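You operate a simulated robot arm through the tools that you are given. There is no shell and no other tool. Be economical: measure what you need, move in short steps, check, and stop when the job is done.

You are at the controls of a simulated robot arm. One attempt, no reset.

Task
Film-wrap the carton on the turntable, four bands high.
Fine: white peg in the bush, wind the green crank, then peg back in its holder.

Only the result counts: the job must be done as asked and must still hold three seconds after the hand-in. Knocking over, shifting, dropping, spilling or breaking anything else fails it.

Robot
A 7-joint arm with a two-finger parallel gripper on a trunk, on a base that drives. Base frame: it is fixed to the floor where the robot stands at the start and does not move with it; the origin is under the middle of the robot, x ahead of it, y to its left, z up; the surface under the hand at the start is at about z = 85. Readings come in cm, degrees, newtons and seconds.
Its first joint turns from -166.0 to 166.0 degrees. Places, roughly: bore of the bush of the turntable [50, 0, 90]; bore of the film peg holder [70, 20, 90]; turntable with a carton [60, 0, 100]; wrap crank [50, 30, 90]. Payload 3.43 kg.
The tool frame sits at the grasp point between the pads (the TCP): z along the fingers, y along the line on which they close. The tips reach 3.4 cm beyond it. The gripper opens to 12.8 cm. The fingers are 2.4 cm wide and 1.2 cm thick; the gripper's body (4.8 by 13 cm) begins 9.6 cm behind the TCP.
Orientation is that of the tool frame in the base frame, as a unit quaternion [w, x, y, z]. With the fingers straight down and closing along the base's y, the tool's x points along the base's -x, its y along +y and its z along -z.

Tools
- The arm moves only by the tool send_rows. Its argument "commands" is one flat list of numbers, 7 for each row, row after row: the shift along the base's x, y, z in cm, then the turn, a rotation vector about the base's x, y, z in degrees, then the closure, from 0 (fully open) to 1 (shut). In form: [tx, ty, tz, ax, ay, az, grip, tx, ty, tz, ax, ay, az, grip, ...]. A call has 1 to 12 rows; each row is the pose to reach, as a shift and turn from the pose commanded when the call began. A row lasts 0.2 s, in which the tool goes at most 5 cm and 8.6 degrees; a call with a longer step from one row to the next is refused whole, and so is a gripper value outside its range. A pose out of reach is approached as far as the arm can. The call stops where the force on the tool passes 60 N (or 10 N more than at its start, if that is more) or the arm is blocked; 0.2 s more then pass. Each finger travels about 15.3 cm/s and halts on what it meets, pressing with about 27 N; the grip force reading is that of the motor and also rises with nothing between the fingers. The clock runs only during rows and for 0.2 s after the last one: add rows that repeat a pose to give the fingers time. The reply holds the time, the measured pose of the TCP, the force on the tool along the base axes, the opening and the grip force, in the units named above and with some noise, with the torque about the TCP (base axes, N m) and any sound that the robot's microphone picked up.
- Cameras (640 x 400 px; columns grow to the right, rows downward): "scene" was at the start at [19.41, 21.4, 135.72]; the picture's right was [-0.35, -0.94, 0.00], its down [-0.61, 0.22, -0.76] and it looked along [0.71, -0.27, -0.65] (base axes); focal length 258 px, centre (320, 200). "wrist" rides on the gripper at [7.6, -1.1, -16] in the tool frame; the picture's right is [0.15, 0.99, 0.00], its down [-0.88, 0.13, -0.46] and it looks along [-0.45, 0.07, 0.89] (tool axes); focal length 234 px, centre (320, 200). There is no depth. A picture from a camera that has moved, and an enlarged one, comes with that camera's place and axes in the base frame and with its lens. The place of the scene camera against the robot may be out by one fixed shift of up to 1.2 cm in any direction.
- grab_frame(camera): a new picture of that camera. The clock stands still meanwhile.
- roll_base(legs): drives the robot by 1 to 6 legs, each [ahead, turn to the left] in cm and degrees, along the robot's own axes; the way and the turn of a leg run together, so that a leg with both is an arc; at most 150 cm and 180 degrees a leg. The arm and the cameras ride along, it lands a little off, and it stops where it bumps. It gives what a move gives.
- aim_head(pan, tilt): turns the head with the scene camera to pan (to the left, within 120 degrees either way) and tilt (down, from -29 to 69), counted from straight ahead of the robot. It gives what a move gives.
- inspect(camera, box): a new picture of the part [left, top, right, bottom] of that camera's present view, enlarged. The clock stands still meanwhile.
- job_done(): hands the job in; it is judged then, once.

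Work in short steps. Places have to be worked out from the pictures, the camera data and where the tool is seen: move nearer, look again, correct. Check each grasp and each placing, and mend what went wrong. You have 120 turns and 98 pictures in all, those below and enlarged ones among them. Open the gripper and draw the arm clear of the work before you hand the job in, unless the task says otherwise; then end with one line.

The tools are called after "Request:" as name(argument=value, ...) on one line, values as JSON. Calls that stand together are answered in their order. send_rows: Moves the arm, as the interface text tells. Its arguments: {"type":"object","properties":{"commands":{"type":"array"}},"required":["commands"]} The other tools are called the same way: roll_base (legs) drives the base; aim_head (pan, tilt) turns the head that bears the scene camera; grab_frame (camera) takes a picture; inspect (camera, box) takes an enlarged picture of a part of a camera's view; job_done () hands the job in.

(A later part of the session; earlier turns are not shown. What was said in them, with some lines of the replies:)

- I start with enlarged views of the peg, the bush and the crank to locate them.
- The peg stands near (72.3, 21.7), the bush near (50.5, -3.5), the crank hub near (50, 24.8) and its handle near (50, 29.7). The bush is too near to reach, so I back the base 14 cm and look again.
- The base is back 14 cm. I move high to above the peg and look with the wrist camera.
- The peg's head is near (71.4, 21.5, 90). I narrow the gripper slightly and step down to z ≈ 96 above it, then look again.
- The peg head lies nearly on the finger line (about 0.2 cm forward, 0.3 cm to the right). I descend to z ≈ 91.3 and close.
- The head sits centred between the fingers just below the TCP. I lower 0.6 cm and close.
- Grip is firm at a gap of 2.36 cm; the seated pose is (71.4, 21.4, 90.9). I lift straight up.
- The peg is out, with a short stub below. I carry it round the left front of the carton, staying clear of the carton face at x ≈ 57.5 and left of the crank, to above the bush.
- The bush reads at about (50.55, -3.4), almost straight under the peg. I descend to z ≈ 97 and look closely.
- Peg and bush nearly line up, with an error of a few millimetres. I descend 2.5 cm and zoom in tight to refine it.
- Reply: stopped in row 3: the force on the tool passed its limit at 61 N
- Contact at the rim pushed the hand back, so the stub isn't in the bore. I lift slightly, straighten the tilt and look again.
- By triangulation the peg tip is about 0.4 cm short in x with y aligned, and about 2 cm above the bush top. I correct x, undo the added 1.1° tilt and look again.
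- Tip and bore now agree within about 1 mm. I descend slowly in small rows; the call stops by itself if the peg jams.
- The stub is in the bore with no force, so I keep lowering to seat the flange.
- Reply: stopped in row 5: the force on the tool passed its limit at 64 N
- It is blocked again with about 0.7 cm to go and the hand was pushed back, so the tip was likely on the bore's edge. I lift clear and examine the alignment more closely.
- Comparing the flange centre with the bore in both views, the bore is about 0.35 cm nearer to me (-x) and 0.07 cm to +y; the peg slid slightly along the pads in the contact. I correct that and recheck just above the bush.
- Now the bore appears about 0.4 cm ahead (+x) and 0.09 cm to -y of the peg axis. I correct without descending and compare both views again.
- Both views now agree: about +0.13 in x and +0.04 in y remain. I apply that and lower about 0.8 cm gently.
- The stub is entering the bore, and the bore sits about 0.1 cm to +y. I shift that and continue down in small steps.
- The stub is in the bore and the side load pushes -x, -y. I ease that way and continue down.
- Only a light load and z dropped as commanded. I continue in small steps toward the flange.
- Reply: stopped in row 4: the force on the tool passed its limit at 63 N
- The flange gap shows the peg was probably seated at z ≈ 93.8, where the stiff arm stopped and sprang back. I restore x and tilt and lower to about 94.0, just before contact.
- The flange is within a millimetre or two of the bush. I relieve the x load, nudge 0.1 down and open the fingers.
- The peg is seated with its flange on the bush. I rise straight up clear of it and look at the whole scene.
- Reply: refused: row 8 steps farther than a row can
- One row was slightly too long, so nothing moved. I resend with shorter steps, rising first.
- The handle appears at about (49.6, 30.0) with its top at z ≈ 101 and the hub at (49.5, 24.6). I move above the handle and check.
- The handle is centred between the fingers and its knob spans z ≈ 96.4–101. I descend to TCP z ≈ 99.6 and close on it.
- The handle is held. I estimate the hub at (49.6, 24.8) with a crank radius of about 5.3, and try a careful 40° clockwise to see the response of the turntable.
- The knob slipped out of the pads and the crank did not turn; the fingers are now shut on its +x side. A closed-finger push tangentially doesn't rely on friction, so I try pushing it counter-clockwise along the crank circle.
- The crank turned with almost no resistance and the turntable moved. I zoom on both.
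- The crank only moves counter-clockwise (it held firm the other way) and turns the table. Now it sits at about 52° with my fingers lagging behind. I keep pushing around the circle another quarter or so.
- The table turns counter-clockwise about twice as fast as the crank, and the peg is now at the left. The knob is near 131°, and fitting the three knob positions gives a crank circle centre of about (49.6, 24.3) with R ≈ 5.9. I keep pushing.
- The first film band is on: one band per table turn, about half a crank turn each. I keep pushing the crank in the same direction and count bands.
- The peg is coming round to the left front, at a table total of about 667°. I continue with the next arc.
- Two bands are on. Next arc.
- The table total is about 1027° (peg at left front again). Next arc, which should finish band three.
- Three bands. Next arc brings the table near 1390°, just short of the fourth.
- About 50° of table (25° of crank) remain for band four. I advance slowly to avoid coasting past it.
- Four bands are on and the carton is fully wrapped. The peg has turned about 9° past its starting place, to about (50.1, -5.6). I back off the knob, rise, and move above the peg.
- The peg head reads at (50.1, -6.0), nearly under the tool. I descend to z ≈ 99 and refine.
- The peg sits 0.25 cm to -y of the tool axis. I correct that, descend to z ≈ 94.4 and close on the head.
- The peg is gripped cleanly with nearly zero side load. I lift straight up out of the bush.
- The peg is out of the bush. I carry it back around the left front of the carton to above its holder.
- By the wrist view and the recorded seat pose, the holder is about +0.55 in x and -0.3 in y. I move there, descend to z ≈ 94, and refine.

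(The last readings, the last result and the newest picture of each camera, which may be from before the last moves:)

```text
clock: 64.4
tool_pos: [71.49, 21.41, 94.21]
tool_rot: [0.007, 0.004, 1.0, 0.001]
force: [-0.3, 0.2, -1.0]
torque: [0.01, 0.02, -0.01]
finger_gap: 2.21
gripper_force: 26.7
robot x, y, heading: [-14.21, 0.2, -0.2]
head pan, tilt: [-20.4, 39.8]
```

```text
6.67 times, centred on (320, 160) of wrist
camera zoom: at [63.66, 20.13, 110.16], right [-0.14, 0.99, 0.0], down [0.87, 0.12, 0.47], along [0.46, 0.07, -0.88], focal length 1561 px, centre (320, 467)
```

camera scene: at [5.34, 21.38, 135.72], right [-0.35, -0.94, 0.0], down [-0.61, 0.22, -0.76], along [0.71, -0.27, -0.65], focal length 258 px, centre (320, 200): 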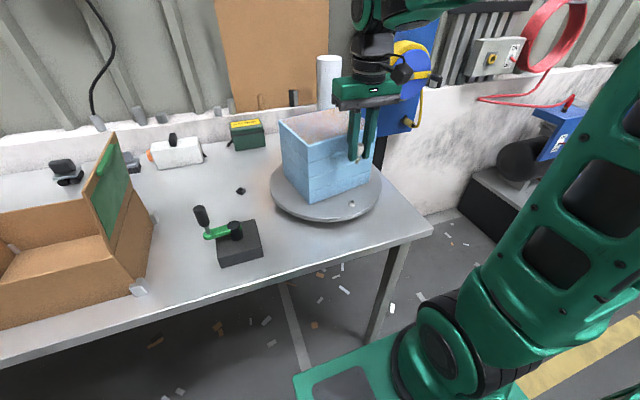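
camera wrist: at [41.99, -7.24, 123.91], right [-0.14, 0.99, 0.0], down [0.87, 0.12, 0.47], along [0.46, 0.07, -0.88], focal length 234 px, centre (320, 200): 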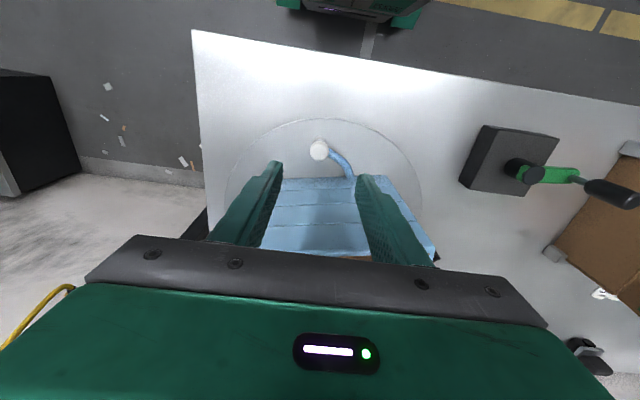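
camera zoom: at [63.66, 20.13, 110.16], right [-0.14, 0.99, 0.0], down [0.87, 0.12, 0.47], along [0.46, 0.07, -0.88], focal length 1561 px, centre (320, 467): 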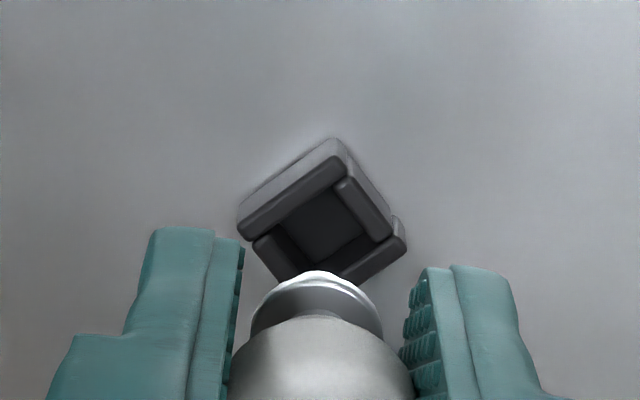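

Nearly aligned: about +0.2 in x and +0.1 in y remain, with the tip some 3 cm above the holder. I descend 2.2 cm with that correction.

Request:
send_rows(commands=[0.2, 0.1, -1, 0, 0, 0, 1, 0.2, 0.1, -2, 0, 0, 0, 1, 0.2, 0.1, -2.2, 0, 0, 0, 1, 0.2, 0.1, -2.2, 0, 0, 0, 1])

Request:
inspect(camera="scene", box=[220, 170, 268, 200])

Request:
inspect(camera="wrist", box=[272, 140, 368, 200])

```text
clock: 65.4
tool_pos: [71.75, 21.35, 92.17]
tool_rot: [0.007, 0.003, 1.0, 0.002]
force: [0.0, 0.2, -0.3]
torque: [-0.01, -0.01, 0.02]
finger_gap: 2.18
gripper_force: 26.3
robot x, y, heading: [-14.12, 0.25, -0.0]
head pan, tilt: [-20.4, 39.8]
```

```text
13.33 times, centred on (244, 185) of scene
camera zoom: at [5.35, 21.39, 135.72], right [-0.35, -0.94, 0.0], down [-0.61, 0.22, -0.76], along [0.71, -0.27, -0.65], focal length 3444 px, centre (1333, 400)
```

zoom: 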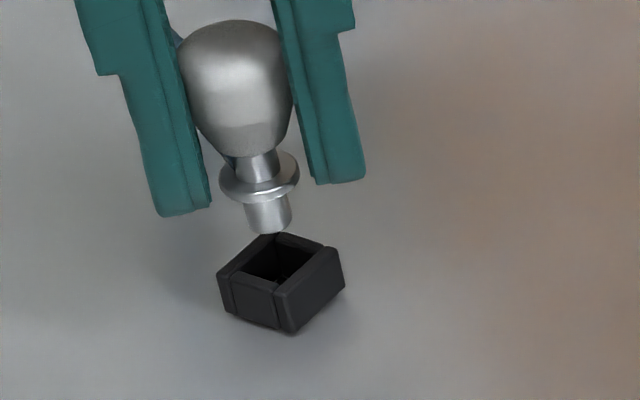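

```text
6.67 times, centred on (320, 170) of wrist
camera zoom: at [63.88, 20.18, 108.01], right [-0.14, 0.99, 0.0], down [0.88, 0.12, 0.47], along [0.46, 0.07, -0.88], focal length 1561 px, centre (320, 400)
```

zoom: 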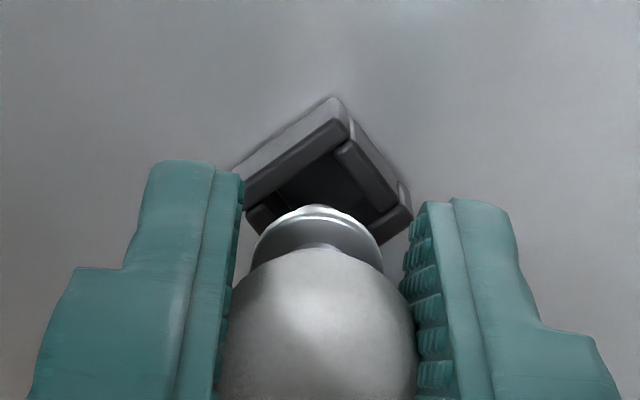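

The tip is about 1 cm above the holder and aligned within about 1 mm. I shift +0.05/+0.1 and step down gently.

Request:
send_rows(commands=[0.05, 0.1, -0.4, 0, 0, 0, 1, 0.05, 0.1, -0.8, 0, 0, 0, 1, 0.05, 0.1, -0.8, 0, 0, 0, 1])

Request:
inspect(camera="scene", box=[228, 175, 260, 195])

Request:
inspect(camera="wrist", box=[288, 145, 352, 185])

```text
clock: 66.2
tool_pos: [71.75, 21.43, 91.45]
tool_rot: [0.007, 0.003, 1.0, 0.002]
force: [-0.1, 0.3, -0.9]
torque: [0.01, 0.02, 0.0]
finger_gap: 2.18
gripper_force: 27.4
robot x, y, heading: [-14.04, 0.12, -0.1]
head pan, tilt: [-20.4, 39.8]
```

```text
16.00 times, centred on (244, 185) of scene
camera zoom: at [5.35, 21.39, 135.72], right [-0.35, -0.94, 0.0], down [-0.61, 0.22, -0.76], along [0.71, -0.27, -0.65], focal length 4132 px, centre (1536, 440)
```

zoom: 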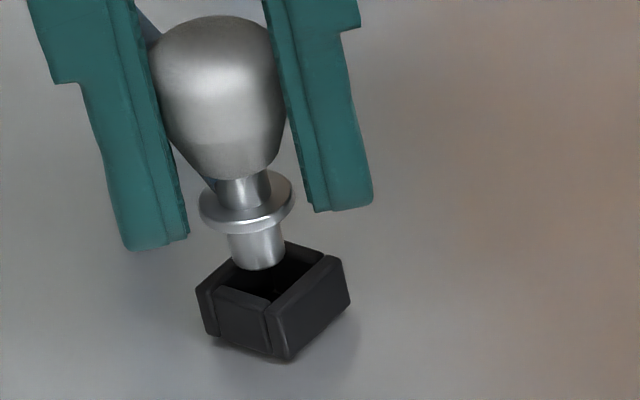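

```text
10.00 times, centred on (320, 165) of wrist
camera zoom: at [63.92, 20.32, 107.29], right [-0.14, 0.99, 0.0], down [0.87, 0.12, 0.47], along [0.46, 0.07, -0.88], focal length 2342 px, centre (320, 550)
```

zoom: 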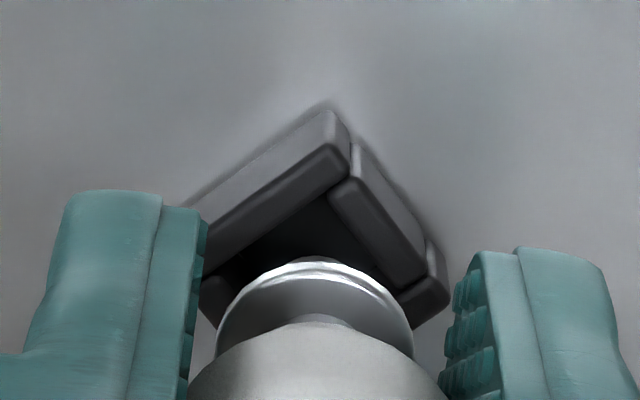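

The tip is just at the opening in both views. I lower in small steps and watch the force.

Request:
send_rows(commands=[0, -0.06, -0.2, 0, 0, 0, 1, 0, -0.06, -0.4, 0, 0, 0, 1, 0, -0.06, -0.5, 0, 0, 0, 1, 0, -0.06, -0.5, 0, 0, 0, 1])

Request:
inspect(camera="scene", box=[224, 172, 264, 197])

Request:
inspect(camera="wrist", box=[288, 150, 352, 190])

```text
clock: 67.2
tool_pos: [71.68, 21.4, 90.8]
tool_rot: [0.007, 0.003, 1.0, 0.002]
force: [-0.9, -0.6, 0.0]
torque: [0.02, 0.02, -0.01]
finger_gap: 2.2
gripper_force: 27.1
robot x, y, heading: [-14.04, 0.28, -0.2]
head pan, tilt: [-20.4, 39.8]
```

```text
16.00 times, centred on (244, 184) of scene
camera zoom: at [5.35, 21.39, 135.72], right [-0.35, -0.94, 0.0], down [-0.61, 0.22, -0.76], along [0.71, -0.27, -0.65], focal length 4132 px, centre (1536, 448)
```

zoom: 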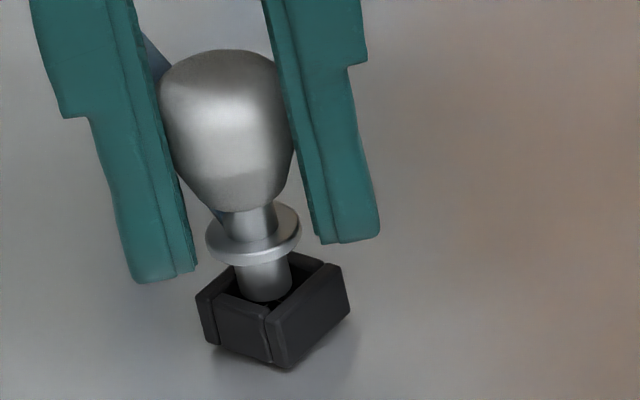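

```text
10.00 times, centred on (320, 170) of wrist
camera zoom: at [63.92, 20.3, 106.7], right [-0.14, 0.99, 0.0], down [0.87, 0.12, 0.47], along [0.46, 0.07, -0.88], focal length 2342 px, centre (320, 500)
```

zoom: 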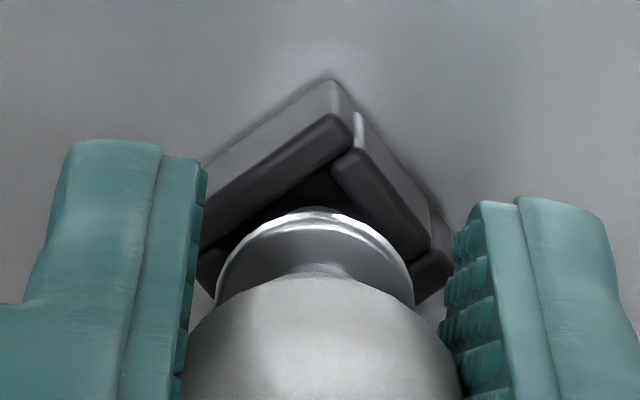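

The stub is within the opening with no force. I continue down about 0.6 cm.

Request:
send_rows(commands=[0, 0, -0.2, 0, 0, 0, 1, 0, 0, -0.4, 0, 0, 0, 1, 0, 0, -0.5, 0, 0, 0, 1, 0, 0, -0.5, 0, 0, 0, 1])

Request:
inspect(camera="scene", box=[224, 172, 264, 197])

```text
clock: 68.2
tool_pos: [71.61, 21.45, 90.25]
tool_rot: [0.007, 0.004, 1.0, 0.001]
force: [-0.3, 0.2, -0.3]
torque: [0.04, -0.02, 0.01]
finger_gap: 2.2
gripper_force: 27.0
robot x, y, heading: [-13.99, 0.43, 0.3]
head pan, tilt: [-20.4, 39.8]
```

```text
16.00 times, centred on (244, 184) of scene
camera zoom: at [5.35, 21.39, 135.72], right [-0.35, -0.94, 0.0], down [-0.61, 0.22, -0.76], along [0.71, -0.27, -0.65], focal length 4132 px, centre (1536, 448)
```

zoom: 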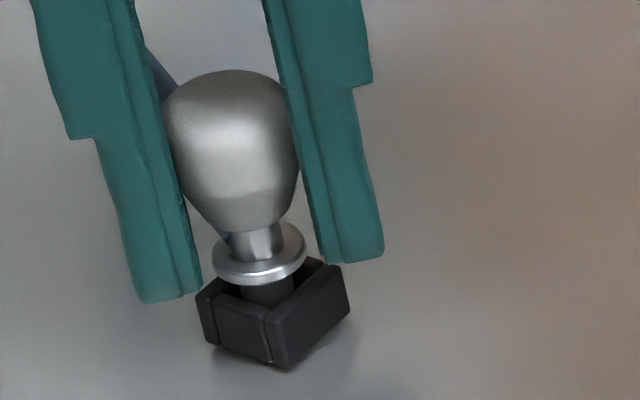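

Going in freely, with about 0.35 cm left. I lower a little more.

Request:
send_rows(commands=[0, 0, -0.12, 0, 0, 0, 1, 0, 0, -0.25, 0, 0, 0, 1, 0, 0, -0.25, 0, 0, 0, 1])

Request:
inspect(camera="scene", box=[224, 172, 264, 197])

```text
clock: 69.0
tool_pos: [71.58, 21.51, 90.06]
tool_rot: [0.008, 0.004, 1.0, 0.001]
force: [-1.5, -0.5, -3.3]
torque: [-0.06, 0.05, -0.01]
finger_gap: 2.17
gripper_force: 26.6
robot x, y, heading: [-13.78, 0.27, 0.0]
head pan, tilt: [-20.4, 39.8]
```

```text
16.00 times, centred on (244, 184) of scene
camera zoom: at [5.35, 21.39, 135.72], right [-0.35, -0.94, 0.0], down [-0.61, 0.22, -0.76], along [0.71, -0.27, -0.65], focal length 4132 px, centre (1536, 448)
```

zoom: 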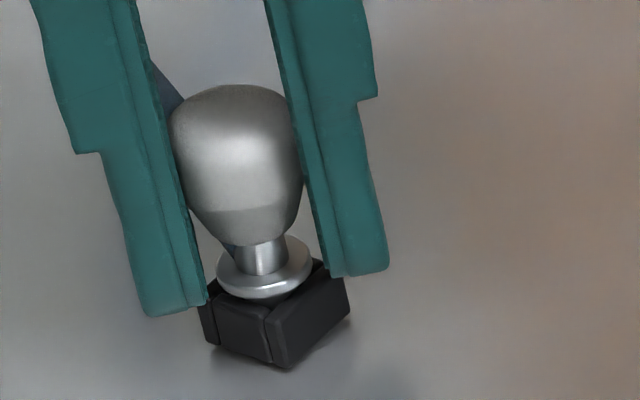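

The flange is practically on the holder. I nudge 0.07 cm and open.

Request:
send_rows(commands=[0, 0, -0.07, 0, 0, 0, 1, 0, 0, -0.07, 0, 0, 0, 0.9, 0, 0, -0.07, 0, 0, 0, 0.7, 0, 0, -0.07, 0, 0, 0, 0.55, 0, 0, -0.07, 0, 0, 0, 0.5])

Request:
inspect(camera="scene", box=[224, 172, 264, 197])

```text
clock: 70.2
tool_pos: [71.74, 21.36, 90.07]
tool_rot: [0.007, 0.004, 1.0, 0.002]
force: [0.5, 0.4, -0.4]
torque: [0.01, 0.05, 0.03]
finger_gap: 6.38
gripper_force: 0.0
robot x, y, heading: [-13.98, 0.23, -0.0]
head pan, tilt: [-20.4, 39.8]
```

```text
16.00 times, centred on (244, 184) of scene
camera zoom: at [5.35, 21.39, 135.72], right [-0.35, -0.94, 0.0], down [-0.61, 0.22, -0.76], along [0.71, -0.27, -0.65], focal length 4132 px, centre (1536, 448)
```

zoom: 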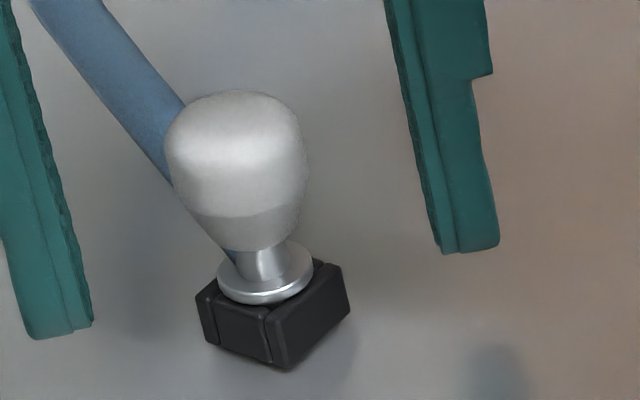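

The peg is seated in its holder. I rise straight up and draw the arm back with the gripper open.

Request:
send_rows(commands=[0, 0, 3, 0, 0, 0, 0.5, 0, 0, 7, 0, 0, 0, 0.5, 0, 0, 11.5, 0, 0, 0, 0.4, 0, 0, 16, 0, 0, 0, 0.2, 0, 0, 20.5, 0, 0, 0, 0, -4, 0, 23, 0, 0, 0, 0, -8.5, 0, 24, 0, 0, 0, 0, -13, 0, 24, 0, 0, 0, 0, -17, 0, 24, 0, 0, 0, 0, -17, 0, 24, 0, 0, 0, 0])

Request:
grab_frame(camera="scene")

Request:
inspect(camera="scene", box=[190, 90, 430, 240])

```text
clock: 72.4
tool_pos: [54.83, 21.36, 114.04]
tool_rot: [0.006, 0.003, 1.0, 0.002]
force: [-1.1, -0.3, -0.5]
torque: [0.0, 0.05, 0.02]
finger_gap: 12.79
gripper_force: 0.0
robot x, y, heading: [-14.22, 0.19, -0.0]
head pan, tilt: [-20.4, 39.8]
```

```text
12 pictures are left
camera scene: at [5.34, 21.39, 135.72], right [-0.35, -0.94, 0.0], down [-0.61, 0.22, -0.76], along [0.71, -0.27, -0.65], focal length 258 px, centre (320, 200)
```

scene: 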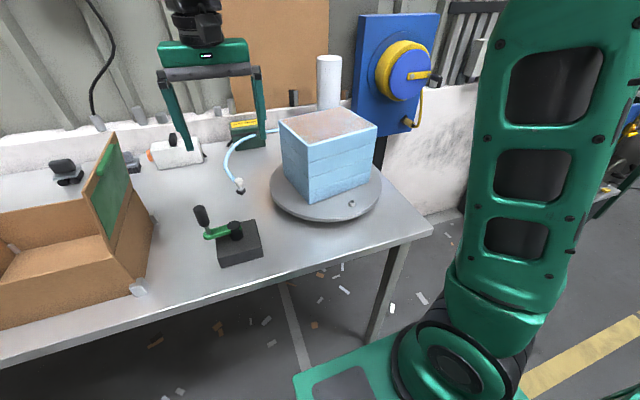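

```text
2.67 times, centred on (310, 165) of scene
camera zoom: at [5.34, 21.39, 135.72], right [-0.35, -0.94, 0.0], down [-0.61, 0.22, -0.76], along [0.71, -0.27, -0.65], focal length 689 px, centre (347, 293)
```

zoom: 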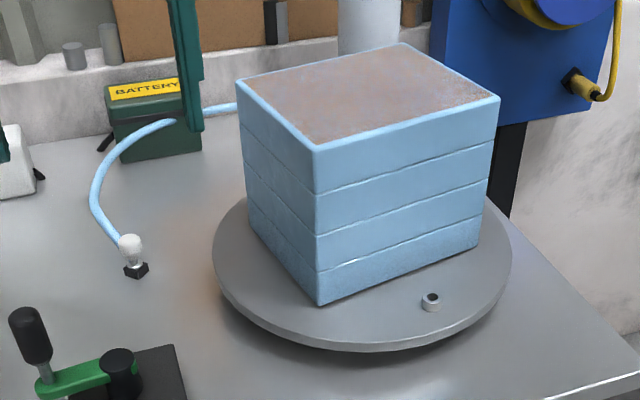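

The carton has four bands, the peg is in its holder, nothing else has moved, and the arm is clear with the gripper open. I hand in.

Request:
job_done()

```text
The job is handed in.
```

The carton is film-wrapped four bands high, the white peg is back in its holder, and the arm is clear with the gripper open; the job is handed in.
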